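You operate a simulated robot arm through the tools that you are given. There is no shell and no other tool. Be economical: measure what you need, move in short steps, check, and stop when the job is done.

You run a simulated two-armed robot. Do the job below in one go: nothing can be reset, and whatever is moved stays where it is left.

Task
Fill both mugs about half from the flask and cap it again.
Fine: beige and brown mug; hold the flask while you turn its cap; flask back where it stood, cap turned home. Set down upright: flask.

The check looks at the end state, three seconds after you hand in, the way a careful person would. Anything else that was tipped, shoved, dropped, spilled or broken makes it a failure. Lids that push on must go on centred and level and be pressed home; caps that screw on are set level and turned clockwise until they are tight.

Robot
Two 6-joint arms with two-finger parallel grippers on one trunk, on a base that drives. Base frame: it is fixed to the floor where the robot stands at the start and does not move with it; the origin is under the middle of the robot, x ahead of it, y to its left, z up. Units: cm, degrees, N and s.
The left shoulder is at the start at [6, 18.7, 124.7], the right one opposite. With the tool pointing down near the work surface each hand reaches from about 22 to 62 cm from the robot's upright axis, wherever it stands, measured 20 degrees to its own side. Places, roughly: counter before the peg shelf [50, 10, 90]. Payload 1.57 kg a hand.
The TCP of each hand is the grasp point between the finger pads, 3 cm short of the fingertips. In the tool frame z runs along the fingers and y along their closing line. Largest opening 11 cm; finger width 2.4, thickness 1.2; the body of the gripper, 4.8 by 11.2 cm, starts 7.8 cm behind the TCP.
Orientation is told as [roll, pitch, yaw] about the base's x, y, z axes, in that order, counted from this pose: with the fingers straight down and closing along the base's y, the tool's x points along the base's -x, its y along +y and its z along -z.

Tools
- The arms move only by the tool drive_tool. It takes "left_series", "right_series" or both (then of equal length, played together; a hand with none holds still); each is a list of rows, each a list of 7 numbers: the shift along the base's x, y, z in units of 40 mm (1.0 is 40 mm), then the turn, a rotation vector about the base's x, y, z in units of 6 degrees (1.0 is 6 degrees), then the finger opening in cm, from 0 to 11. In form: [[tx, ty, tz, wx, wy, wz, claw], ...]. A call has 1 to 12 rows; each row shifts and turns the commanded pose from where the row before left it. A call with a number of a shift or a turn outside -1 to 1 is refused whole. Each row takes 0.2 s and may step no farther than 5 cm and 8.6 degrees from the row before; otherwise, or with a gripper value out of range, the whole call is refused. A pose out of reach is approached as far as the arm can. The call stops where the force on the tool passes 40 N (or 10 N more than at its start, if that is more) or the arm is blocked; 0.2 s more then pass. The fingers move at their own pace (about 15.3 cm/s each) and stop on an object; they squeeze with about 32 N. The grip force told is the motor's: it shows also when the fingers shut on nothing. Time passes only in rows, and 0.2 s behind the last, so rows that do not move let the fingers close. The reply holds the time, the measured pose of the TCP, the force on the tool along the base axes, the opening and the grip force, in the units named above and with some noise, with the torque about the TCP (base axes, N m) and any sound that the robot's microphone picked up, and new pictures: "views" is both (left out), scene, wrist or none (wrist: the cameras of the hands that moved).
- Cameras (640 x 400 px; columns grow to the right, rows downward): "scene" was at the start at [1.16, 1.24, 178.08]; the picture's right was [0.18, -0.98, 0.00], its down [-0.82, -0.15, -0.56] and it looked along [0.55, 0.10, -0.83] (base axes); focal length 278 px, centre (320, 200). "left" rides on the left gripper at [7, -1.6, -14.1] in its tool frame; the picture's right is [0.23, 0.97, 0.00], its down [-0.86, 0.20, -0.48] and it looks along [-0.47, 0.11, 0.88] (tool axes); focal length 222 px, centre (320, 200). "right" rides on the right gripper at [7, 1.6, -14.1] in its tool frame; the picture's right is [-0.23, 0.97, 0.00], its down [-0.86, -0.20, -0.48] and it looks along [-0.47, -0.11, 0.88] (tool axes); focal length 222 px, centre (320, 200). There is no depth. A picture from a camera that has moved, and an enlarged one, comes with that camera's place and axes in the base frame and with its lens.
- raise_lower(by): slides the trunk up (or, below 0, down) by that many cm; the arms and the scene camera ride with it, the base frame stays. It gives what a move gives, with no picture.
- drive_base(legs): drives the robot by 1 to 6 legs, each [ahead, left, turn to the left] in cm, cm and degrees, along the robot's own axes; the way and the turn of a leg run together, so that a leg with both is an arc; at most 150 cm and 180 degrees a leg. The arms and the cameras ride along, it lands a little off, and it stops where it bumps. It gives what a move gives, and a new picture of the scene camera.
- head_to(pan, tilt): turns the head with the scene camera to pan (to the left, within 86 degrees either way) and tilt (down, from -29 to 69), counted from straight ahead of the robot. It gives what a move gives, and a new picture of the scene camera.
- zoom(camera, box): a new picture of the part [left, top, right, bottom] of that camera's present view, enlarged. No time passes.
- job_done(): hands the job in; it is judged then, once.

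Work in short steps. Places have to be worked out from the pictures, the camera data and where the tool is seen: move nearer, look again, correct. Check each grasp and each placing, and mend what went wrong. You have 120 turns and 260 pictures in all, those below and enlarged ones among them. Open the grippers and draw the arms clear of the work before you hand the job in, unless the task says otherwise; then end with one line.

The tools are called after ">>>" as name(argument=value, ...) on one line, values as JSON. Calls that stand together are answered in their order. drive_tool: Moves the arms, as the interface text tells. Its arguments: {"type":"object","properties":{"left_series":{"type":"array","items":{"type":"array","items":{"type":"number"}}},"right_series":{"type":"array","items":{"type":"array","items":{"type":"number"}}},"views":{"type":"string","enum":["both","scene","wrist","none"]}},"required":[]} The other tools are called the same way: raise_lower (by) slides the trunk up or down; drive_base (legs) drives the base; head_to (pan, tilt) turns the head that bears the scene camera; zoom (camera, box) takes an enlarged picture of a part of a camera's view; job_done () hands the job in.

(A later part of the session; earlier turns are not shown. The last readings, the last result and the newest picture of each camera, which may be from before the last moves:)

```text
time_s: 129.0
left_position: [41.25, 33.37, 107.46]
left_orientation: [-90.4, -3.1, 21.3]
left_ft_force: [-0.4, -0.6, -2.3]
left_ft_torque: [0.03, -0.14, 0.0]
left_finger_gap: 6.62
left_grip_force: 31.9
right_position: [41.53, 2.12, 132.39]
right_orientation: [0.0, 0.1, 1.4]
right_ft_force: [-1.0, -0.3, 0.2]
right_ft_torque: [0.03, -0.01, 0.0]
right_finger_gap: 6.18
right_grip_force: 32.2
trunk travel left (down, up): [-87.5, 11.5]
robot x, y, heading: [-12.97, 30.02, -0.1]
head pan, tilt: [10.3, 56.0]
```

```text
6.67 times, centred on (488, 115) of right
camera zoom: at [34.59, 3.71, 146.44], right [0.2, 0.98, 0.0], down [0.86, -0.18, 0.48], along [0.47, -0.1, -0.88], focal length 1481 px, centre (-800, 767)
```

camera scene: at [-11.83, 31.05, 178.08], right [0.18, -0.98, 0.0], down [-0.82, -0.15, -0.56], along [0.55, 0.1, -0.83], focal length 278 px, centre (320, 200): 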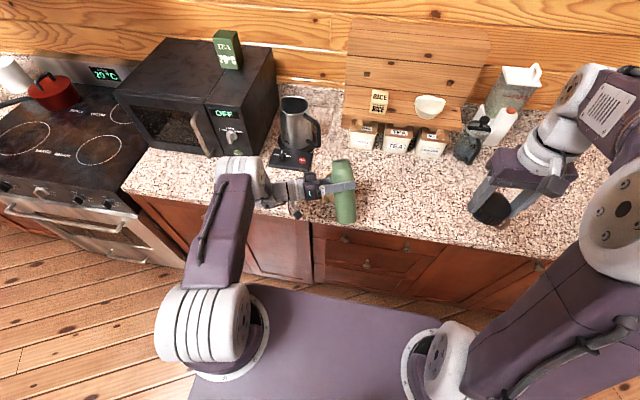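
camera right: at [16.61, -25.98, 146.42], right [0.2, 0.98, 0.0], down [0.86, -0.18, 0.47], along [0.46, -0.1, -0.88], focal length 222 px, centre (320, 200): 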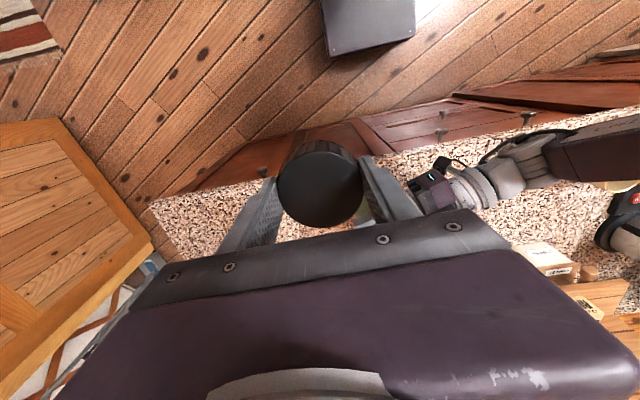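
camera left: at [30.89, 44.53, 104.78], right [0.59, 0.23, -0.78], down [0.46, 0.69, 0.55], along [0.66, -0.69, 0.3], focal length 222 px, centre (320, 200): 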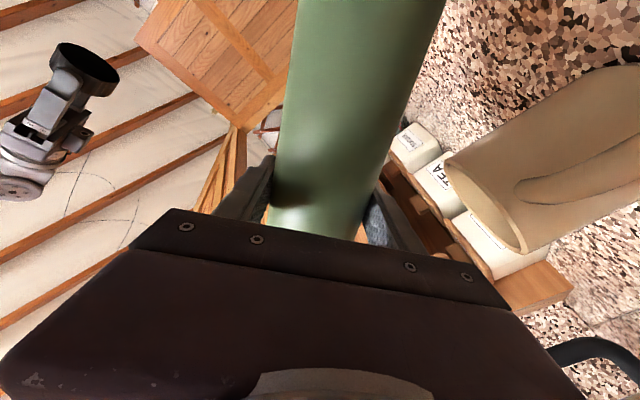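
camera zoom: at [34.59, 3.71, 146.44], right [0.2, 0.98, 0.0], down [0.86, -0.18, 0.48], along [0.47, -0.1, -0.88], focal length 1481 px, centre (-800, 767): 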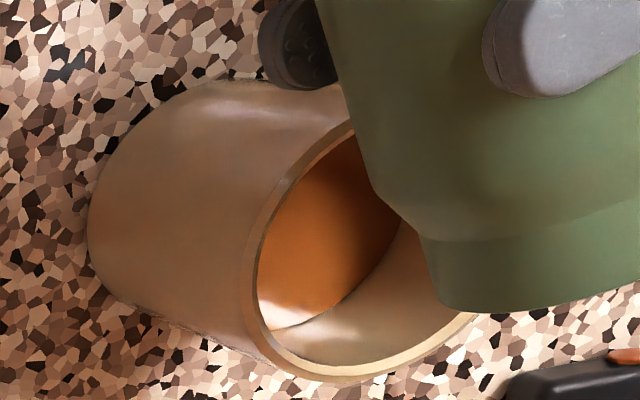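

Beige is now about half full. Tilt the flask back upright, raising it.

>>> drive_tool(left_series=[[0, 0, 0.1, 0.37, -0.93, 0, 4], [0, 0, 0.1, 0.37, -0.93, 0, 4], [0, 0, 0.1, 0.37, -0.93, 0, 4], [0, 0, 0.2, 0.37, -0.93, 0, 4], [0, 0, 0.2, 0.37, -0.93, 0, 4], [0, 0, 0.3, 0.37, -0.93, 0, 4], [0, 0, 0.3, 0.37, -0.93, 0, 4], [0, 0, 0.3, 0.37, -0.93, 0, 4], [0, 0, 0.3, 0.37, -0.93, 0, 4], [0, 0, 0.3, 0.37, -0.93, 0, 4], [0, 0, 0.2, 0.37, -0.93, 0, 4], [0, 0, 0, 0.37, -0.93, 0, 4]], views="none")

>>> drive_tool(left_series=[[0, 0, 0, 0.37, -0.93, 0, 4], [0, 0, 0, 0.37, -0.93, 0, 4], [0.05, -0.3, 0, 0.15, -0.36, 0, 4], [0.05, -0.5, 0, 0, 0, 0, 4], [0, -0.6, 0, 0, 0, 0, 4], [0, -0.6, 0, 0, 0, 0, 4], [0, -0.6, 0, 0, 0, 0, 4], [0, -0.5, 0, 0, 0, 0, 4], [0, 0, 0, 0, 0, 0, 4]])

>>> zoom(camera="right", box=[420, 65, 548, 145])

```text
time_s: 131.6
left_position: [41.14, 33.5, 117.07]
left_orientation: [-89.0, -75.2, 20.2]
left_ft_force: [0.4, 0.1, -3.3]
left_ft_torque: [0.04, -0.02, 0.0]
left_finger_gap: 6.67
left_grip_force: 32.0
right_position: [41.63, 2.23, 132.35]
right_orientation: [-0.1, 0.2, 1.3]
right_ft_force: [0.6, 0.8, -0.3]
right_ft_torque: [0.02, 0.0, -0.03]
right_finger_gap: 6.19
right_grip_force: 31.8
trunk travel left (down, up): [-87.5, 11.5]
robot x, y, heading: [-13.26, 29.9, 0.0]
head pan, tilt: [10.3, 56.0]
```

```text
time_s: 133.6
left_position: [41.64, 20.91, 117.12]
left_orientation: [-53.9, -89.4, -14.8]
left_ft_force: [0.8, 0.7, -2.3]
left_ft_torque: [-0.01, 0.0, -0.04]
left_finger_gap: 6.67
left_grip_force: 32.6
right_position: [41.54, 2.32, 132.37]
right_orientation: [-0.1, 0.3, 1.3]
right_ft_force: [0.1, -0.3, -0.2]
right_ft_torque: [-0.01, 0.04, -0.01]
right_finger_gap: 6.17
right_grip_force: 32.0
trunk travel left (down, up): [-87.5, 11.5]
robot x, y, heading: [-12.85, 29.95, -0.2]
head pan, tilt: [10.3, 56.0]
camera scene: at [-11.8, 31.1, 178.08], right [0.18, -0.98, 0.0], down [-0.82, -0.15, -0.56], along [0.55, 0.1, -0.83], focal length 278 px, centre (320, 200)
camera left: at [34.97, 33.53, 110.13], right [0.9, 0.35, -0.24], down [0.02, 0.52, 0.86], along [0.43, -0.78, 0.46], focal length 222 px, centre (320, 200)
```

scene: 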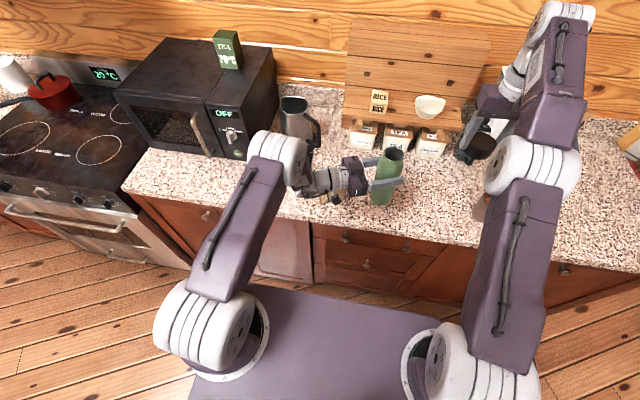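
left: 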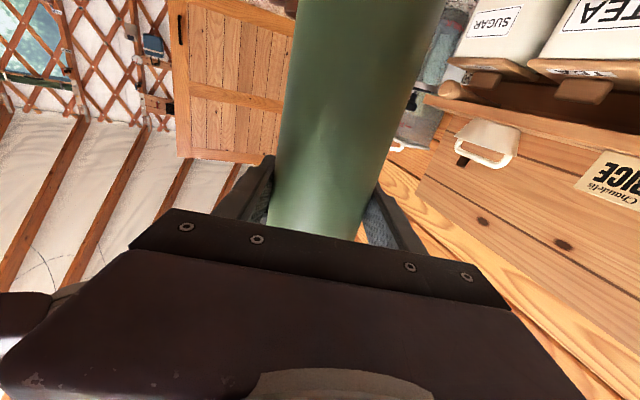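

```text
5.00 times, centred on (484, 105) of right
camera zoom: at [34.6, 3.74, 146.44], right [0.2, 0.98, 0.0], down [0.86, -0.18, 0.48], along [0.47, -0.1, -0.88], focal length 1111 px, centre (-500, 675)
```

zoom: 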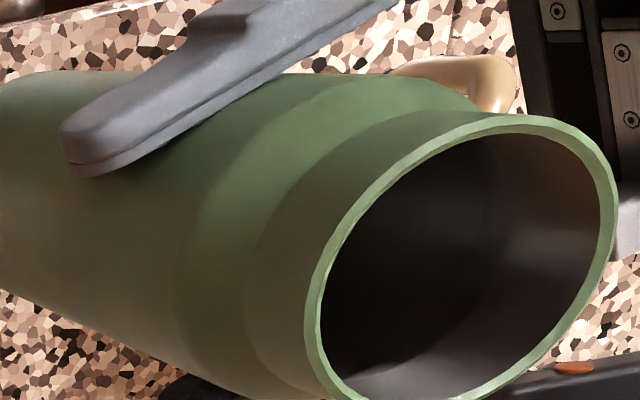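

Flask upright. Drive back 30 cm to the right to return to the previous capping arrangement.

>>> drive_base(legs=[[0, -15, 0], [0, -15, 0]])

>>> zoom(camera="scene", box=[210, 150, 306, 210])

```text
time_s: 136.0
left_position: [41.55, -9.28, 117.08]
left_orientation: [-62.0, -89.3, -6.9]
left_ft_force: [0.0, 0.3, -2.4]
left_ft_torque: [0.0, 0.03, -0.01]
left_finger_gap: 6.64
left_grip_force: 32.2
right_position: [41.43, -28.13, 132.36]
right_orientation: [0.0, 0.3, 1.2]
right_ft_force: [0.6, 0.0, -0.6]
right_ft_torque: [-0.01, -0.05, -0.01]
right_finger_gap: 6.16
right_grip_force: 31.6
trunk travel left (down, up): [-87.5, 11.5]
robot x, y, heading: [-12.92, -0.56, -0.3]
head pan, tilt: [10.3, 56.0]
camera scene: at [-11.87, 1.03, 178.08], right [0.18, -0.98, 0.0], down [-0.82, -0.15, -0.56], along [0.55, 0.1, -0.83], focal length 278 px, centre (320, 200)
```

scene: 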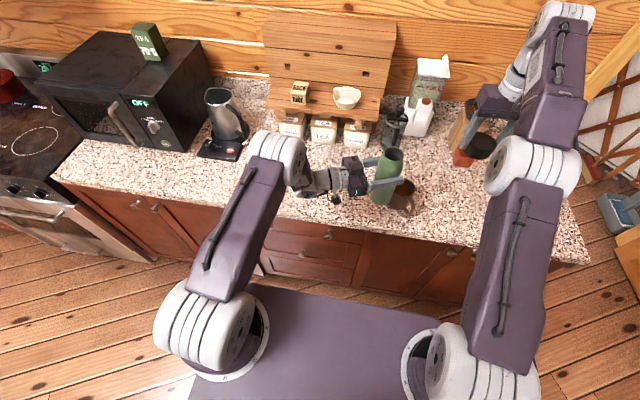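

```text
6.67 times, centred on (258, 180) of scene
camera zoom: at [-11.87, 1.03, 178.08], right [0.18, -0.98, 0.0], down [-0.82, -0.15, -0.56], along [0.55, 0.1, -0.83], focal length 1852 px, centre (733, 333)
```

zoom: 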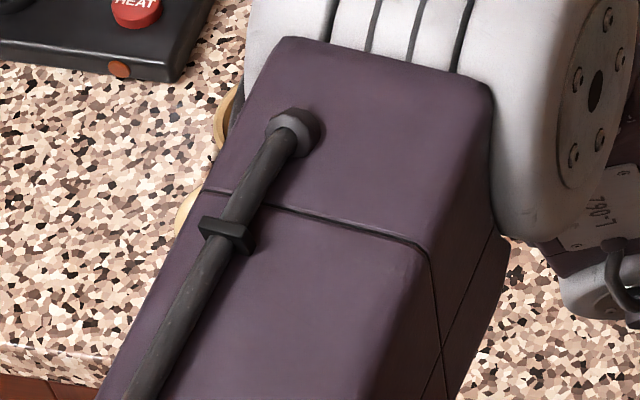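

Bring the flask back to (41.9, -1.5, 105.25) while pre-rotating the cap hand counter-clockwise, ready for a long clockwise turn.

>>> drive_tool(left_series=[[0.02, 0.45, 0, 0, 0, 0, 4], [0.02, 0.5, 0, 0, 0, 0, 4], [0.02, 0.5, 0, 0, 0, 0, 4], [0.02, 0.49, 0, 0, 0, 0, 4], [0, 0, -0.5, 0, 0, 0, 4], [0, 0, -0.6, 0, 0, 0, 4], [0, 0, -0.6, 0, 0, 0, 4], [0, 0, -0.6, 0, 0, 0, 4], [0, 0, -0.5, 0, 0, 0, 4], [0, 0, -0.16, 0, 0, 0, 4], [0, 0, 0, 0, 0, 0, 4], [0, 0, 0, 0, 0, 0, 4]], right_series=[[0, 0, 0, 0, 0, 1, 4], [0, 0, 0, 0, 0, 1, 4], [0, 0, 0, 0, 0, 1, 4], [0, 0, 0, 0, 0, 1, 4], [0, 0, 0, 0, 0, 1, 4], [0, 0, 0, 0, 0, 1, 4], [0, 0, 0, 0, 0, 1, 4], [0, 0, 0, 0, 0, 1, 4], [0, 0, 0, 0, 0, 1, 4], [0, 0, 0, 0, 0, 1, 4], [0, 0, 0, 0, 0, 1, 4], [0, 0, 0, 0, 0, 1, 4]], views="none")

>>> drive_tool(right_series=[[-0.1, 0, 0, 0, 0, 1, 4], [-0.1, 0, 0, 0, 0, 1, 4], [0, 0, 0, 0, 0, 1, 4], [0, 0, 0, 0, 0, 1, 4], [0, 0, 0, 0, 0, 1, 4], [0, 0, 0, 0, 0, 1, 4], [0, 0, 0, 0, 0, 1, 4], [0, 0, 0, 0, 0, 1, 4], [0, 0, 0, 0, 0, 1, 4], [0, 0, 0, 0, 0, 1, 4], [0, 0, 0, 0, 0, 1, 4], [0, 0, 0, 0, 0, 1, 4]], views="scene")

```text
time_s: 138.6
left_position: [41.83, -1.86, 105.22]
left_orientation: [-51.8, -89.3, -17.0]
left_ft_force: [-0.3, 0.1, -2.1]
left_ft_torque: [0.01, -0.01, -0.01]
left_finger_gap: 6.64
left_grip_force: 32.2
right_position: [41.41, -28.28, 132.28]
right_orientation: [0.1, 0.2, 73.3]
right_ft_force: [0.7, -0.5, 0.0]
right_ft_torque: [0.0, -0.01, -0.03]
right_finger_gap: 6.17
right_grip_force: 32.5
trunk travel left (down, up): [-87.5, 11.5]
robot x, y, heading: [-13.15, -0.72, -0.1]
head pan, tilt: [10.3, 56.0]
```

```text
time_s: 141.2
left_position: [41.87, -1.85, 105.19]
left_orientation: [-52.0, -89.3, -16.8]
left_ft_force: [-0.2, 0.2, -3.7]
left_ft_torque: [-0.01, 0.0, 0.03]
left_finger_gap: 6.65
left_grip_force: 31.7
right_position: [40.55, -28.11, 132.21]
right_orientation: [0.1, 0.1, 145.3]
right_ft_force: [0.6, -0.2, -0.7]
right_ft_torque: [0.05, -0.01, 0.02]
right_finger_gap: 6.16
right_grip_force: 31.9
trunk travel left (down, up): [-87.5, 11.5]
robot x, y, heading: [-13.13, -0.59, -0.2]
head pan, tilt: [10.3, 56.0]
camera scene: at [-11.87, 0.71, 178.08], right [0.18, -0.98, 0.0], down [-0.82, -0.15, -0.56], along [0.55, 0.1, -0.83], focal length 278 px, centre (320, 200)
```

scene: 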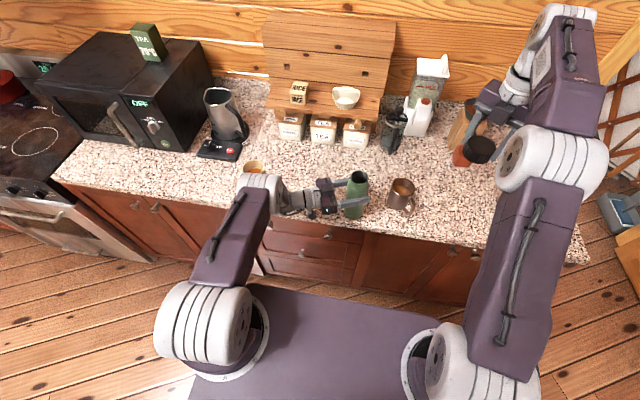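

Check the mouth position and uprightness of the flask before bringing the cap over.

>>> zoom(camera="scene", box=[310, 155, 406, 215])

>>> zoom(camera="scene", box=[376, 165, 424, 195])

```text
6.67 times, centred on (358, 185) of scene
camera zoom: at [-11.87, 0.71, 178.08], right [0.18, -0.98, 0.0], down [-0.82, -0.15, -0.56], along [0.55, 0.1, -0.83], focal length 1852 px, centre (67, 300)
```

zoom: 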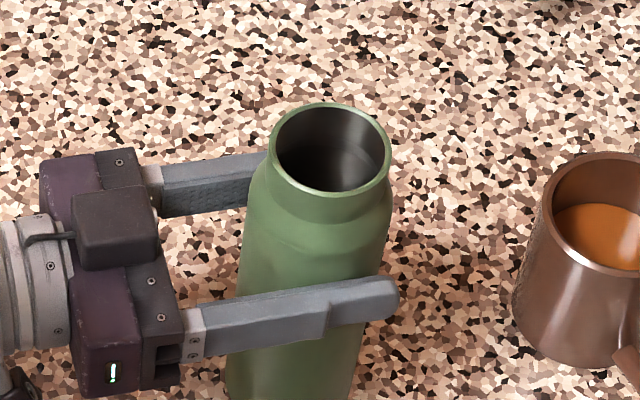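

```text
13.33 times, centred on (400, 180) of scene
camera zoom: at [-11.87, 0.71, 178.08], right [0.18, -0.98, 0.0], down [-0.82, -0.15, -0.56], along [0.55, 0.1, -0.83], focal length 3705 px, centre (-747, 467)
```

zoom: 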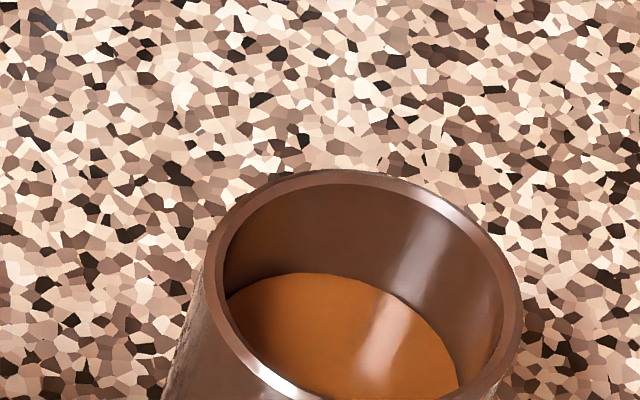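

Flask is vertical with its mouth at about (41.9, -1.5, 112.4). Bring the cap over it at z≈122, finishing at yaw ≈163°.

>>> drive_tool(right_series=[[0.04, 0.7, -0.28, 0, 0, 1, 4], [0.04, 0.74, -0.28, 0, 0, 1, 4], [0.04, 0.74, -0.28, 0, 0, 1, 4], [0.04, 0.74, -0.28, 0, 0, 0, 4], [0.04, 0.74, -0.28, 0, 0, 0, 4], [0.04, 0.74, -0.28, 0, 0, 0, 4], [0.04, 0.74, -0.28, 0, 0, 0, 4], [0.04, 0.74, -0.28, 0, 0, 0, 4], [0.04, 0.7, -0.28, 0, 0, 0, 4], [0, 0, 0, 0, 0, 0, 4], [0, 0, 0, 0, 0, 0, 4]])

>>> zoom(camera="scene", box=[310, 135, 406, 195])

```text
time_s: 143.6
left_position: [41.78, -1.81, 105.24]
left_orientation: [-51.2, -89.4, -17.7]
left_ft_force: [0.7, -0.2, -3.4]
left_ft_torque: [0.0, -0.02, 0.01]
left_finger_gap: 6.65
left_grip_force: 32.1
right_position: [41.9, -1.88, 122.35]
right_orientation: [0.0, 0.1, 163.2]
right_ft_force: [-0.2, 0.5, -0.2]
right_ft_torque: [0.05, 0.0, 0.03]
right_finger_gap: 6.17
right_grip_force: 32.2
trunk travel left (down, up): [-87.5, 11.5]
robot x, y, heading: [-13.52, -0.93, 0.0]
head pan, tilt: [10.3, 56.0]
camera scene: at [-11.9, 0.69, 178.08], right [0.18, -0.98, 0.0], down [-0.82, -0.15, -0.56], along [0.55, 0.1, -0.83], focal length 278 px, centre (320, 200)
camera right: at [48.12, -5.44, 136.35], right [-0.5, -0.87, 0.0], down [-0.76, 0.44, 0.48], along [-0.41, 0.24, -0.88], focal length 222 px, centre (320, 200)
```

scene: 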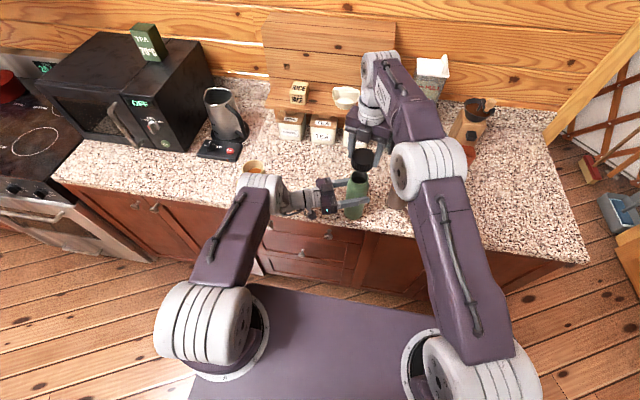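
right: 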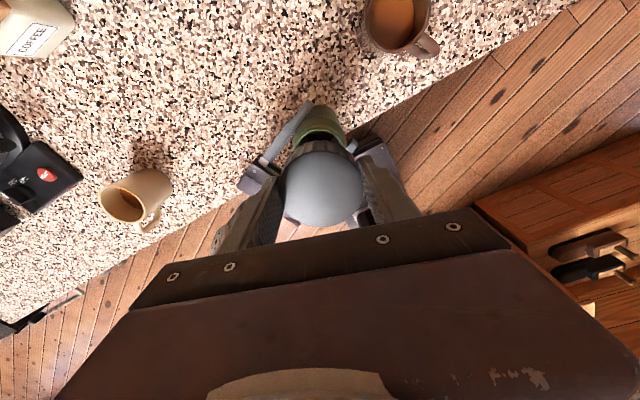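

```text
6.67 times, centred on (358, 165) of scene
camera zoom: at [-11.9, 0.69, 178.08], right [0.18, -0.98, 0.0], down [-0.82, -0.15, -0.56], along [0.55, 0.1, -0.83], focal length 1852 px, centre (67, 433)
```

zoom: 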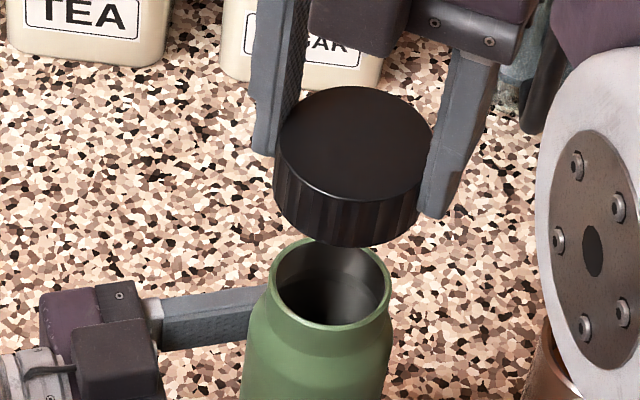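

The cap is level. Lower it to just above the mouth and check centring from the camera views.

>>> drive_tool(right_series=[[0, 0.03, -0.4, 0, 0, 0, 4], [0, 0.02, -0.4, 0, 0, 0, 4], [0, 0, -0.4, 0, 0, 0, 4], [0, 0, 0, 0, 0, 0, 4], [0, 0, 0, 0, 0, 0, 4]], views="none")

>>> zoom(camera="scene", box=[334, 150, 390, 185])

>>> zoom(camera="right", box=[240, 90, 400, 190])

```text
time_s: 144.8
left_position: [41.85, -1.85, 105.32]
left_orientation: [-52.5, -89.4, -16.5]
left_ft_force: [-0.7, -0.6, -3.2]
left_ft_torque: [0.0, 0.04, -0.01]
left_finger_gap: 6.67
left_grip_force: 31.8
right_position: [41.92, -1.72, 117.49]
right_orientation: [0.0, 0.3, 163.2]
right_ft_force: [0.6, -0.5, 0.3]
right_ft_torque: [0.0, 0.0, 0.0]
right_finger_gap: 6.17
right_grip_force: 32.3
trunk travel left (down, up): [-87.5, 11.5]
robot x, y, heading: [-13.23, -0.71, -0.2]
head pan, tilt: [10.3, 56.0]
```

```text
11.43 times, centred on (362, 168) of scene
camera zoom: at [-11.89, 0.72, 178.08], right [0.18, -0.98, 0.0], down [-0.82, -0.15, -0.56], along [0.55, 0.1, -0.83], focal length 3176 px, centre (-160, 571)
```

zoom: 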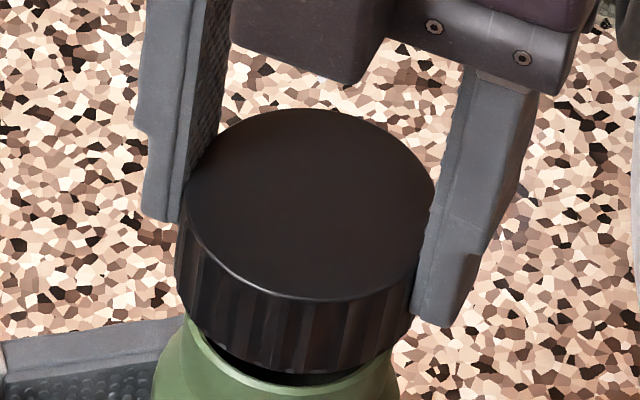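

```text
4.00 times, centred on (320, 140) of right
camera zoom: at [48.14, -5.39, 131.58], right [-0.5, -0.87, 0.0], down [-0.76, 0.44, 0.48], along [-0.41, 0.24, -0.88], focal length 888 px, centre (320, 440)
```

zoom: 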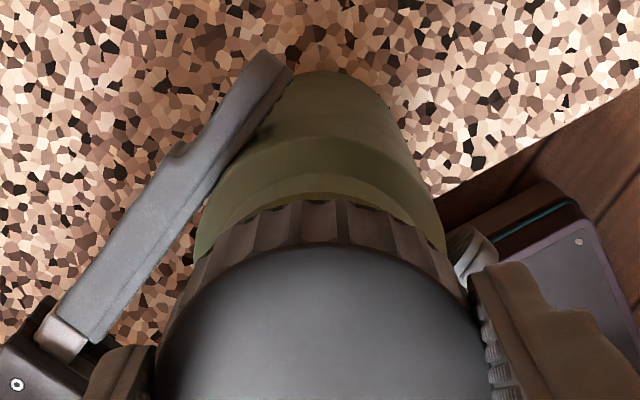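

The cap is centred laterally to about a millimetre. Nudge -x slightly and lower until it just meets the neck.

>>> drive_tool(right_series=[[-0.03, 0, -0.2, 0, 0, 0, 4], [0, 0, -0.2, 0, 0, 0, 4], [0, 0, -0.15, 0, 0, 0, 4], [0, 0, -0.07, 0, 0, 0, 4], [0, 0, 0, 0, 0, 0, 4]], views="none")

>>> zoom(camera="scene", box=[334, 155, 390, 190])

```text
time_s: 146.0
left_position: [41.77, -1.78, 105.21]
left_orientation: [-52.4, -89.3, -16.6]
left_ft_force: [0.1, 0.0, -3.1]
left_ft_torque: [0.01, 0.03, -0.01]
left_finger_gap: 6.67
left_grip_force: 32.1
right_position: [41.98, -1.84, 114.98]
right_orientation: [0.0, 0.1, 163.2]
right_ft_force: [0.4, 0.8, 0.4]
right_ft_torque: [0.0, -0.02, -0.01]
right_finger_gap: 6.15
right_grip_force: 32.5
trunk travel left (down, up): [-87.5, 11.5]
robot x, y, heading: [-13.16, -0.42, -0.2]
head pan, tilt: [10.3, 56.0]
```

```text
11.43 times, centred on (362, 172) of scene
camera zoom: at [-11.87, 0.72, 178.08], right [0.18, -0.98, 0.0], down [-0.82, -0.15, -0.56], along [0.55, 0.1, -0.83], focal length 3176 px, centre (-160, 514)
```

zoom: 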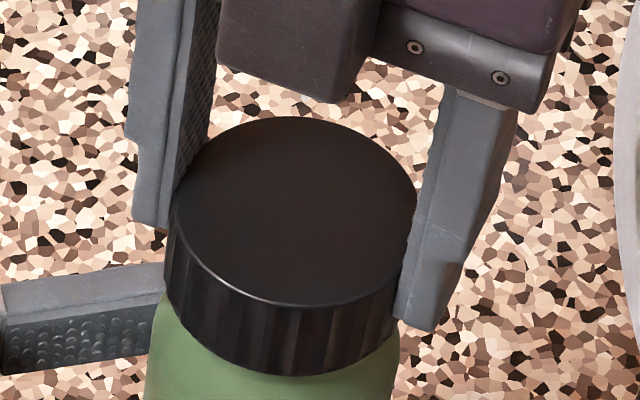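

Not yet loaded. Press very lightly down and turn clockwise.

>>> drive_tool(right_series=[[0, 0, -0.04, 0, 0, 0, 4], [0, 0, -0.03, 0, 0, 0, 4], [0, 0, 0, 0, 0, -1, 4], [0, 0, 0, 0, 0, -1, 4], [0, 0, 0, 0, 0, -1, 4], [0, 0, 0, 0, 0, -1, 4], [0, 0, 0, 0, 0, 0, 4]], views="none")

```text
time_s: 147.6
left_position: [41.9, -1.75, 105.25]
left_orientation: [-53.9, -89.2, -15.0]
left_ft_force: [-17.6, 13.5, 2.9]
left_ft_torque: [-0.31, -1.16, 0.02]
left_finger_gap: 6.66
left_grip_force: 32.3
right_position: [41.92, -1.81, 114.69]
right_orientation: [0.1, 0.3, 139.1]
right_ft_force: [19.1, -13.4, -4.4]
right_ft_torque: [-0.99, -0.62, 0.03]
right_finger_gap: 6.16
right_grip_force: 31.9
trunk travel left (down, up): [-87.5, 11.5]
robot x, y, heading: [-12.74, -0.64, 0.0]
head pan, tilt: [10.3, 56.0]
```

It has engaged, with a lateral strain. Shift (+x, -y) to relieve.

>>> drive_tool(right_series=[[0.035, -0.025, 0, 0, 0, 0, 4], [0.03, -0.02, 0, 0, 0, 0, 4], [0, 0, 0, 0, 0, 0, 4]], views="none")

```text
time_s: 148.4
left_position: [41.98, -1.84, 105.23]
left_orientation: [-49.4, -89.3, -19.6]
left_ft_force: [-4.2, 1.3, -3.6]
left_ft_torque: [0.32, -0.21, 0.01]
left_finger_gap: 6.65
left_grip_force: 32.4
right_position: [42.07, -1.81, 114.76]
right_orientation: [0.2, -0.1, 139.2]
right_ft_force: [3.1, -1.5, -0.3]
right_ft_torque: [-0.47, -0.01, -0.02]
right_finger_gap: 6.14
right_grip_force: 32.0
trunk travel left (down, up): [-87.5, 11.5]
robot x, y, heading: [-12.94, -0.59, -0.0]
head pan, tilt: [10.3, 56.0]
```

Relieved. Turn clockwise 48° with a slow descent.

>>> drive_tool(right_series=[[0.01, 0, -0.005, 0, 0, -1, 4], [0, 0, -0.005, 0, 0, -1, 4], [0, 0, -0.005, 0, 0, -1, 4], [0, 0, -0.005, 0, 0, -1, 4], [0, 0, -0.005, 0, 0, -1, 4], [0, 0, -0.005, 0, 0, -1, 4], [0, 0, -0.005, 0, 0, -1, 4], [0, 0, -0.005, 0, 0, -1, 4], [0, 0, 0, 0, 0, 0, 4]], views="none")

```text
time_s: 150.4
left_position: [42.05, -1.81, 105.12]
left_orientation: [-48.2, -89.2, -20.4]
left_ft_force: [28.4, -2.0, -10.8]
left_ft_torque: [-0.01, 1.32, -0.04]
left_finger_gap: 6.67
left_grip_force: 31.7
right_position: [42.0, -1.88, 114.48]
right_orientation: [0.5, 0.3, 91.1]
right_ft_force: [-27.3, 2.6, 7.6]
right_ft_torque: [0.21, 1.2, 0.08]
right_finger_gap: 6.18
right_grip_force: 32.4
trunk travel left (down, up): [-87.5, 11.5]
robot x, y, heading: [-13.28, -0.6, -0.5]
head pan, tilt: [10.3, 56.0]
```

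Strain built to 27 N in -x, so the cap sits a few mm eccentric in the hand. Relieve it now, then compensate while turning.

>>> drive_tool(right_series=[[-0.035, 0, 0.01, 0, 0, 0, 4], [-0.035, 0.005, 0.01, 0, 0, 0, 4], [-0.02, 0, 0, 0, 0, 0, 4], [0, 0, 0, 0, 0, 0, 4]], views="none")

```text
time_s: 151.4
left_position: [41.8, -1.79, 105.16]
left_orientation: [-55.5, -89.3, -13.4]
left_ft_force: [7.8, 4.4, -0.7]
left_ft_torque: [-0.15, -0.07, -0.02]
left_finger_gap: 6.65
left_grip_force: 31.9
right_position: [41.98, -1.97, 114.71]
right_orientation: [-0.1, 0.3, 91.0]
right_ft_force: [-7.9, -4.6, -2.7]
right_ft_torque: [-0.37, 0.88, 0.02]
right_finger_gap: 6.18
right_grip_force: 32.1
trunk travel left (down, up): [-87.5, 11.5]
robot x, y, heading: [-12.87, -0.29, -0.3]
head pan, tilt: [10.3, 56.0]
```

>>> drive_tool(right_series=[[-0.02, -0.01, -0.005, 0, 0, -1, 4], [-0.01, 0.005, -0.005, 0, 0, -1, 4], [-0.005, 0.005, -0.005, 0, 0, -1, 4], [-0.005, 0.005, -0.005, 0, 0, -1, 4], [-0.005, 0.005, -0.005, 0, 0, -1, 4], [0, 0, 0, 0, 0, 0, 4]], views="none")

```text
time_s: 152.8
left_position: [41.7, -1.82, 105.18]
left_orientation: [-55.2, -89.3, -13.8]
left_ft_force: [-8.5, 12.6, -1.6]
left_ft_torque: [-0.69, -0.39, 0.07]
left_finger_gap: 6.66
left_grip_force: 32.5
right_position: [41.7, -1.91, 114.67]
right_orientation: [-0.1, 0.1, 61.0]
right_ft_force: [8.3, -13.0, -2.7]
right_ft_torque: [-0.55, -0.31, -0.03]
right_finger_gap: 6.18
right_grip_force: 32.5
trunk travel left (down, up): [-87.5, 11.5]
robot x, y, heading: [-12.98, -0.6, -0.3]
head pan, tilt: [10.3, 56.0]
```

>>> drive_tool(right_series=[[0.02, -0.025, -0.005, 0, 0, 0, 4], [0.01, -0.025, -0.005, 0, 0, -1, 4], [0, 0, -0.005, 0, 0, -1, 4], [0, 0, -0.005, 0, 0, -1, 4], [0, 0, -0.005, 0, 0, -1, 4], [0, 0, -0.005, 0, 0, -1, 4], [0, 0, 0, 0, 0, 0, 4]], views="none")

```text
time_s: 154.4
left_position: [41.83, -1.82, 105.19]
left_orientation: [-48.4, -89.3, -20.6]
left_ft_force: [11.8, -13.4, -10.9]
left_ft_torque: [0.48, 0.63, 0.01]
left_finger_gap: 6.64
left_grip_force: 31.1
right_position: [41.83, -1.92, 114.41]
right_orientation: [0.2, 0.2, 31.0]
right_ft_force: [-11.8, 13.2, 8.4]
right_ft_torque: [0.8, 0.41, -0.01]
right_finger_gap: 6.21
right_grip_force: 32.1
trunk travel left (down, up): [-87.5, 11.5]
robot x, y, heading: [-13.22, -0.59, -0.4]
head pan, tilt: [10.3, 56.0]
```

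>>> drive_tool(right_series=[[-0.02, 0.02, 0, 0, 0, 0, 4], [-0.02, 0.02, 0, 0, 0, -1, 4], [0, 0, 0, 0, 0, -1, 4], [0, 0, 0, 0, 0, -1, 4], [0, 0, 0, 0, 0, -1, 4], [0, 0, 0, 0, 0, -1, 4], [0, 0, 0, 0, 0, -1, 4], [0, 0, 0, 0, 0, 0, 4]], views="none")

>>> zoom(camera="scene", box=[320, 145, 400, 195])

```text
time_s: 156.2
left_position: [41.87, -1.95, 105.19]
left_orientation: [-52.2, -89.4, -16.7]
left_ft_force: [2.6, -13.1, -7.3]
left_ft_torque: [0.79, 0.16, 0.01]
left_finger_gap: 6.64
left_grip_force: 32.3
right_position: [41.65, -1.75, 114.35]
right_orientation: [0.1, 0.1, -4.9]
right_ft_force: [-3.1, 12.9, 3.6]
right_ft_torque: [0.48, 0.08, 0.01]
right_finger_gap: 6.16
right_grip_force: 32.1
trunk travel left (down, up): [-87.5, 11.5]
robot x, y, heading: [-12.96, -0.62, -0.0]
head pan, tilt: [10.3, 56.0]
```

```text
8.00 times, centred on (360, 170) of scene
camera zoom: at [-11.87, 0.72, 178.08], right [0.18, -0.98, 0.0], down [-0.82, -0.15, -0.56], along [0.55, 0.1, -0.83], focal length 2223 px, centre (0, 440)
```

zoom: 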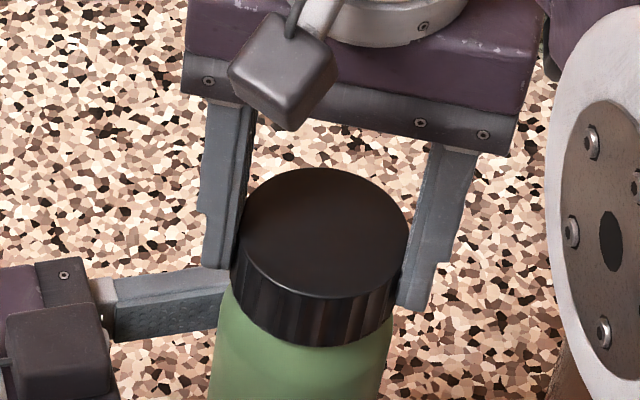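

Cap is level and moving down. Continue with corrections.

>>> drive_tool(right_series=[[-0.01, 0.025, 0, 0, 0, 0, 4], [0, 0.02, 0, 0, 0, -1, 4], [0, 0, -0.005, 0, 0, -1, 4], [0, 0, -0.005, 0, 0, -1, 4], [0, 0, -0.005, 0, 0, -1, 4], [0, 0, -0.005, 0, 0, -1, 4], [0, 0, -0.005, 0, 0, -1, 4], [0, 0, 0, 0, 0, 0, 4]], views="none")

```text
time_s: 158.0
left_position: [41.74, -1.77, 105.19]
left_orientation: [-54.1, -89.4, -14.7]
left_ft_force: [-13.8, 1.1, -5.6]
left_ft_torque: [0.16, -1.08, 0.02]
left_finger_gap: 6.67
left_grip_force: 32.2
right_position: [41.63, -1.78, 114.35]
right_orientation: [0.2, 0.1, -40.9]
right_ft_force: [14.0, -0.8, 2.1]
right_ft_torque: [-0.23, -0.22, 0.03]
right_finger_gap: 6.18
right_grip_force: 31.9
trunk travel left (down, up): [-87.5, 11.5]
robot x, y, heading: [-13.1, -0.39, -0.5]
head pan, tilt: [10.3, 56.0]
```

>>> drive_tool(right_series=[[0.025, 0, 0, 0, 0, 0, 4], [0.02, 0, 0, 0, 0, -1, 4], [0, 0, -0.005, 0, 0, -1, 4], [0, 0, -0.005, 0, 0, -1, 4], [0, 0, -0.005, 0, 0, -1, 4], [0, 0, -0.005, 0, 0, -1, 4], [0, 0, -0.005, 0, 0, -1, 4], [0, 0, 0, 0, 0, 0, 4]], views="none")

```text
time_s: 159.8
left_position: [41.84, -1.97, 105.06]
left_orientation: [-51.3, -89.2, -17.5]
left_ft_force: [-6.9, -5.0, -17.6]
left_ft_torque: [0.6, -0.82, -0.02]
left_finger_gap: 6.64
left_grip_force: 32.4
right_position: [41.75, -1.75, 114.19]
right_orientation: [0.0, 0.2, -76.9]
right_ft_force: [7.3, 5.4, 14.6]
right_ft_torque: [-0.09, 0.12, -0.01]
right_finger_gap: 6.19
right_grip_force: 32.4
trunk travel left (down, up): [-87.5, 11.5]
robot x, y, heading: [-12.83, -0.3, 0.1]
head pan, tilt: [10.3, 56.0]
```

Pressing down 15 N now, so I'll stop the descent and keep turning.

>>> drive_tool(right_series=[[0.02, 0.015, 0.01, 0, 0, 0, 4], [0, 0, 0, 0, 0, -1, 4], [0, 0, 0, 0, 0, -1, 4], [0, 0, 0, 0, 0, -1, 4], [0, 0, 0, 0, 0, -1, 4], [0, 0, 0, 0, 0, -1, 4], [0, 0, 0, 0, 0, -1, 4], [0, 0, 0, 0, 0, 0, 4]], views="none")

```text
time_s: 161.6
left_position: [41.76, -1.9, 105.25]
left_orientation: [-54.9, -89.5, -14.0]
left_ft_force: [-16.3, 0.6, -4.9]
left_ft_torque: [0.03, -1.16, -0.87]
left_finger_gap: 6.65
left_grip_force: 32.3
right_position: [41.97, -1.68, 114.16]
right_orientation: [0.2, 0.2, -113.0]
right_ft_force: [14.2, 0.1, 1.8]
right_ft_torque: [0.01, -0.24, 0.9]
right_finger_gap: 6.14
right_grip_force: 31.8
trunk travel left (down, up): [-87.5, 11.5]
robot x, y, heading: [-13.12, -0.59, -0.2]
head pan, tilt: [10.3, 56.0]
```

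Torque about z jumped to 0.9 N·m, so the cap is coming up tight. A bit more to snug it.

>>> drive_tool(right_series=[[0.02, 0, 0, 0, 0, -0.5, 4], [0.02, 0, 0, 0, 0, -0.5, 4], [0, 0, 0, 0, 0, -0.5, 4], [0, 0, 0, 0, 0, 0, 4]], views="none")

>>> zoom(camera="scene", box=[320, 145, 400, 195])

```text
time_s: 162.6
left_position: [41.77, -1.87, 105.15]
left_orientation: [-51.4, -89.4, -17.6]
left_ft_force: [-13.4, 3.4, -4.3]
left_ft_torque: [-0.06, -0.96, -0.91]
left_finger_gap: 6.74
left_grip_force: 32.1
right_position: [41.97, -1.73, 114.33]
right_orientation: [0.0, 0.1, -121.9]
right_ft_force: [13.8, -1.9, 0.7]
right_ft_torque: [-0.18, -0.24, 0.89]
right_finger_gap: 6.12
right_grip_force: 32.3
trunk travel left (down, up): [-87.5, 11.5]
robot x, y, heading: [-13.28, -0.3, -0.1]
head pan, tilt: [10.3, 56.0]
```

```text
8.00 times, centred on (360, 170) of scene
camera zoom: at [-11.87, 0.73, 178.08], right [0.18, -0.98, 0.0], down [-0.82, -0.15, -0.56], along [0.55, 0.1, -0.83], focal length 2223 px, centre (0, 440)
```

zoom: 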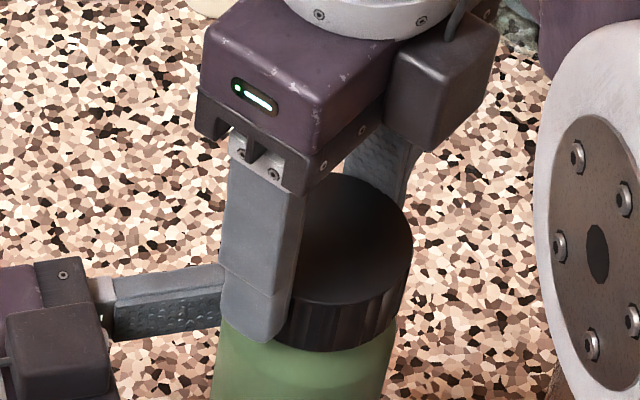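

The torque is holding at the grip's slip limit, so the cap is tight. Release it and raise the right hand to inspect.

>>> drive_tool(right_series=[[0, 0, 0, 0, 0, 0, 6.5], [0, 0, 0, 0, 0, 0, 7.5], [0, 0, 0, 0, 0, 0, 9], [0, 0, 0.5, 0, 0, 0, 9], [0, 0, 0.7, 0, 0, 0, 9], [-0.2, -0.5, 0.6, 0, 0, 0, 9], [-0.4, -0.8, 0.3, 0, 0, 0, 9], [-0.5, -0.8, 0, 0, 0, 0, 9], [-0.5, -0.8, 0, 0, 0, 0, 9], [-0.5, -0.8, 0, 0, 0, 0, 9], [-0.5, -0.8, 0, 0, 0, 0, 9], [0, 0, 0, 0, 0, 0, 9]], views="scene")

>>> zoom(camera="scene", box=[320, 150, 400, 200])

```text
time_s: 165.2
left_position: [41.86, -1.75, 105.16]
left_orientation: [-54.4, -89.2, -14.4]
left_ft_force: [-1.0, -0.1, -3.5]
left_ft_torque: [-0.02, 0.01, -0.04]
left_finger_gap: 6.71
left_grip_force: 32.6
right_position: [31.53, -19.75, 122.46]
right_orientation: [0.0, 0.2, -121.8]
right_ft_force: [-0.1, 0.3, 0.2]
right_ft_torque: [0.02, 0.02, 0.02]
right_finger_gap: 9.0
right_grip_force: 0.0
trunk travel left (down, up): [-87.5, 11.5]
robot x, y, heading: [-13.15, -0.68, -0.1]
head pan, tilt: [10.3, 56.0]
camera scene: at [-11.83, 0.78, 178.08], right [0.18, -0.98, 0.0], down [-0.82, -0.15, -0.56], along [0.55, 0.1, -0.83], focal length 278 px, centre (320, 200)
```

scene: 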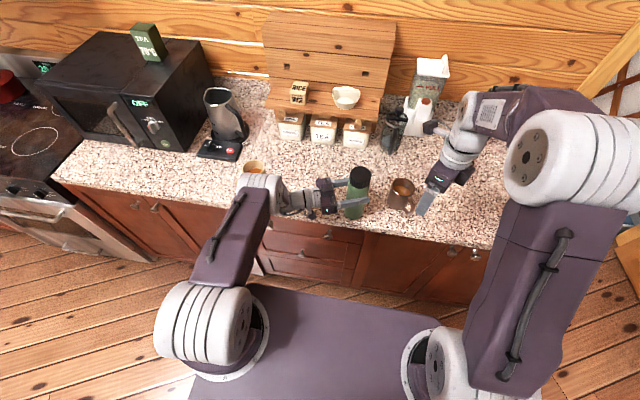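

```text
8.00 times, centred on (360, 175) of scene
camera zoom: at [-11.83, 0.78, 178.08], right [0.18, -0.98, 0.0], down [-0.82, -0.15, -0.56], along [0.55, 0.1, -0.83], focal length 2223 px, centre (0, 400)
```

zoom: 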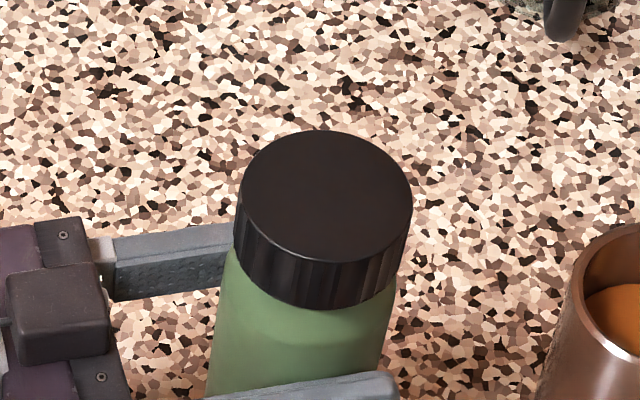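

Cap is seated level. Now lift the flask and carry it back toward its home at (54.2, 14.9), swinging the hand back to the original yaw so it keeps clear of the beige mug.

>>> drive_tool(left_series=[[0, 0, 0.6, 0, 0, 0, 4], [0, 0, 0.6, 0, 0, 0, 4], [0, 0, 0.6, 0, 0, 0, 4], [0.5, 0.5, 0.6, 0, 0, 0, 4], [0.5, 0.5, 0, 0, 0, 0.5, 4], [0.5, 0.5, 0, 0, 0, 0.5, 4], [0.5, 0.5, 0, 0, 0, 1, 4], [0.4, 0.5, 0, 0, 0, 1, 4], [0.4, 0.5, 0, 0, 0, 1, 4], [0.3, 0.5, 0, 0, 0, 1, 4], [0, 0.5, 0, 0, 0, 1, 4], [0, 0, 0, 0, 0, 0, 4]])

```text
time_s: 167.8
left_position: [54.34, 14.33, 114.88]
left_orientation: [-49.4, -89.3, 16.5]
left_ft_force: [-0.2, 0.2, -2.6]
left_ft_torque: [-0.04, -0.02, 0.04]
left_finger_gap: 6.68
left_grip_force: 32.3
right_position: [31.59, -19.6, 122.47]
right_orientation: [0.0, 0.2, -121.8]
right_ft_force: [0.4, -0.3, -0.1]
right_ft_torque: [0.04, -0.02, 0.0]
right_finger_gap: 9.0
right_grip_force: 0.0
trunk travel left (down, up): [-87.5, 11.5]
robot x, y, heading: [-12.93, -0.27, -0.1]
head pan, tilt: [10.3, 56.0]
camera scene: at [-11.85, 0.73, 178.08], right [0.18, -0.98, 0.0], down [-0.82, -0.15, -0.56], along [0.55, 0.1, -0.83], focal length 278 px, centre (320, 200)
camera left: at [41.51, 20.57, 107.88], right [0.52, 0.82, -0.24], down [-0.28, 0.43, 0.86], along [0.8, -0.38, 0.46], focal length 222 px, centre (320, 200)
```

scene: 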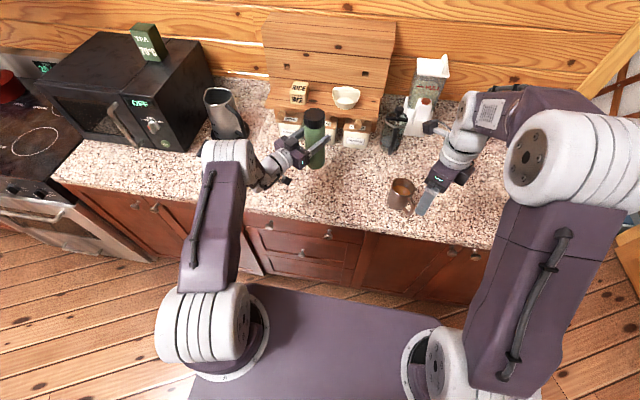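
left: 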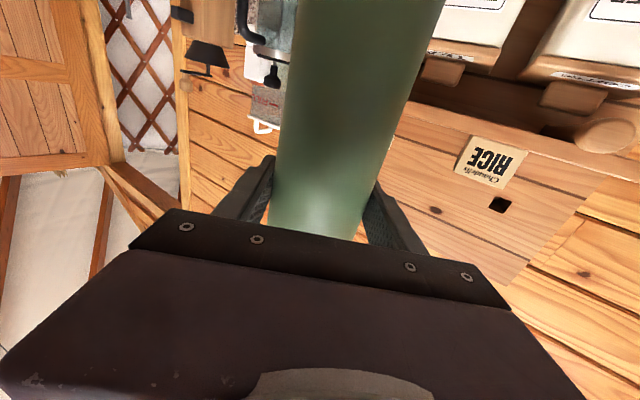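

Reached above home. Check uprightness, then lower toward the counter.

>>> drive_tool(left_series=[[-0.02, 0.09, -0.5, 0, 0, 0, 4], [0, 0, -0.6, 0, 0, 0, 4], [0, 0, -0.6, 0, 0, 0, 4], [0, 0, -0.5, 0, 0, 0, 4], [0, 0, -0.2, 0, 0, 0, 4], [0, 0, 0, 0, 0, 0, 4]], views="none")

>>> zoom(camera="scene", box=[254, 110, 366, 180])

```text
time_s: 169.2
left_position: [54.16, 14.59, 105.28]
left_orientation: [-51.0, -89.4, 18.1]
left_ft_force: [-0.4, -0.6, -4.2]
left_ft_torque: [0.0, -0.04, 0.02]
left_finger_gap: 6.66
left_grip_force: 32.3
right_position: [31.41, -19.76, 122.51]
right_orientation: [0.0, 0.2, -121.8]
right_ft_force: [-0.3, -0.2, -0.7]
right_ft_torque: [0.0, -0.01, 0.0]
right_finger_gap: 9.01
right_grip_force: 0.1
trunk travel left (down, up): [-87.5, 11.5]
robot x, y, heading: [-13.14, -0.61, -0.3]
head pan, tilt: [10.3, 56.0]
```

```text
5.71 times, centred on (310, 145) of scene
camera zoom: at [-11.87, 0.72, 178.08], right [0.18, -0.98, 0.0], down [-0.82, -0.15, -0.56], along [0.55, 0.1, -0.83], focal length 1588 px, centre (377, 514)
```

zoom: 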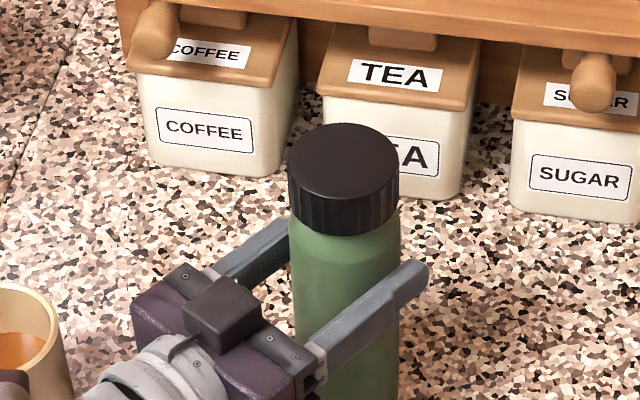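

Upright over home. Step down to contact.

>>> drive_tool(left_series=[[0, 0.02, -0.08, 0, 0, 0, 4], [0, 0, -0.06, 0, 0, 0, 4], [0, 0, -0.04, 0, 0, 0, 4], [0, 0, -0.03, 0, 0, 0, 4], [0, 0, 0, 0, 0, 0, 4]], views="none")

```text
time_s: 170.4
left_position: [54.18, 14.78, 104.63]
left_orientation: [-57.4, -89.5, 24.6]
left_ft_force: [1.9, 0.5, 2.5]
left_ft_torque: [0.22, -0.28, 0.02]
left_finger_gap: 6.69
left_grip_force: 32.2
right_position: [31.33, -19.58, 122.51]
right_orientation: [0.1, 0.1, -121.8]
right_ft_force: [-0.2, -0.2, -0.6]
right_ft_torque: [0.02, 0.0, -0.03]
right_finger_gap: 9.01
right_grip_force: 0.0
trunk travel left (down, up): [-87.5, 11.5]
robot x, y, heading: [-13.47, -0.31, -0.1]
head pan, tilt: [10.3, 56.0]
```

Contact. Settle a hair more, then open the fingers slowly.

>>> drive_tool(left_series=[[0, 0, -0.03, 0, 0, 0, 4], [0, 0, 0, 0, 0, 0, 4], [0, 0, 0.01, 0, 0, 0, 6.4], [0, 0, 0, 0, 0, 0, 6.9], [0, 0, 0, 0, 0, 0, 7.5], [0, 0, 0, 0, 0, 0, 8.5], [0, 0, 0, 0, 0, 0, 9.5], [0, 0, 0, 0, 0, 0, 9.5]], views="none")

>>> zoom(camera="scene", box=[254, 110, 366, 180])

```text
time_s: 172.2
left_position: [54.3, 14.7, 104.38]
left_orientation: [-51.6, -89.4, 18.8]
left_ft_force: [-0.2, 0.5, 0.3]
left_ft_torque: [0.0, 0.01, 0.03]
left_finger_gap: 9.49
left_grip_force: 0.1
right_position: [31.45, -19.67, 122.55]
right_orientation: [0.0, 0.2, -121.7]
right_ft_force: [0.4, -0.6, -0.5]
right_ft_torque: [0.01, 0.01, -0.01]
right_finger_gap: 8.99
right_grip_force: 0.1
trunk travel left (down, up): [-87.5, 11.5]
robot x, y, heading: [-13.1, -1.07, -0.1]
head pan, tilt: [10.3, 56.0]
```

```text
5.71 times, centred on (310, 145) of scene
camera zoom: at [-11.97, 0.72, 178.08], right [0.18, -0.98, 0.0], down [-0.82, -0.15, -0.56], along [0.55, 0.1, -0.83], focal length 1588 px, centre (377, 514)
```

zoom: 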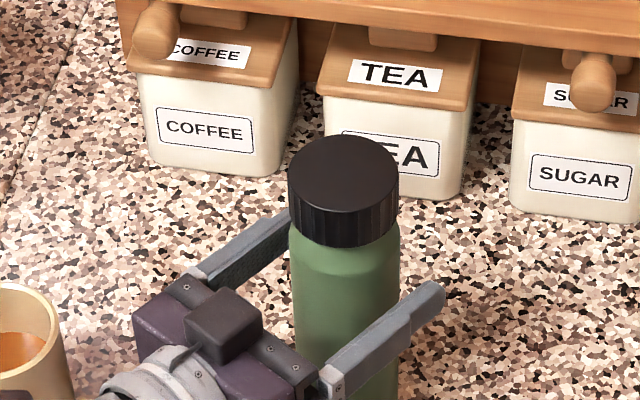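

Flask stands. Withdraw the open left hand straight back along its finger direction by driving the base.

>>> drive_base(legs=[[-10.2, 6.3, 0]])

>>> zoom(camera="scene", box=[254, 100, 366, 170])

```text
time_s: 173.4
left_position: [44.15, 20.67, 104.28]
left_orientation: [-45.0, -89.3, 12.0]
left_ft_force: [-0.5, 0.4, -0.8]
left_ft_torque: [-0.01, 0.0, 0.0]
left_finger_gap: 9.5
left_grip_force: 0.1
right_position: [21.38, -13.68, 122.52]
right_orientation: [-0.1, 0.1, -121.9]
right_ft_force: [0.1, 0.1, 0.6]
right_ft_torque: [0.02, -0.01, 0.0]
right_finger_gap: 9.02
right_grip_force: 0.1
trunk travel left (down, up): [-87.5, 11.5]
robot x, y, heading: [-23.41, 5.46, -0.1]
head pan, tilt: [10.3, 56.0]
camera scene: at [-21.89, 6.7, 178.08], right [0.17, -0.98, 0.0], down [-0.82, -0.14, -0.56], along [0.55, 0.1, -0.83], focal length 278 px, centre (320, 200)
```

scene: 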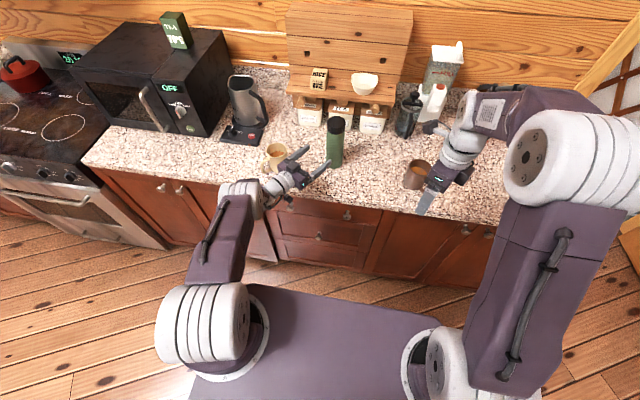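

```text
5.71 times, centred on (310, 135) of scene
camera zoom: at [-21.89, 6.7, 178.08], right [0.17, -0.98, 0.0], down [-0.82, -0.14, -0.56], along [0.55, 0.1, -0.83], focal length 1588 px, centre (377, 571)
```

zoom: 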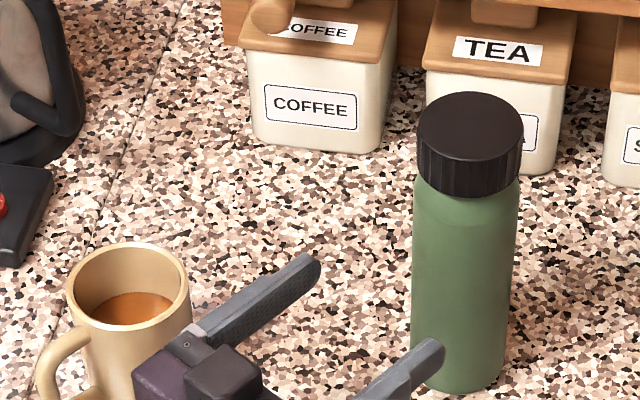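

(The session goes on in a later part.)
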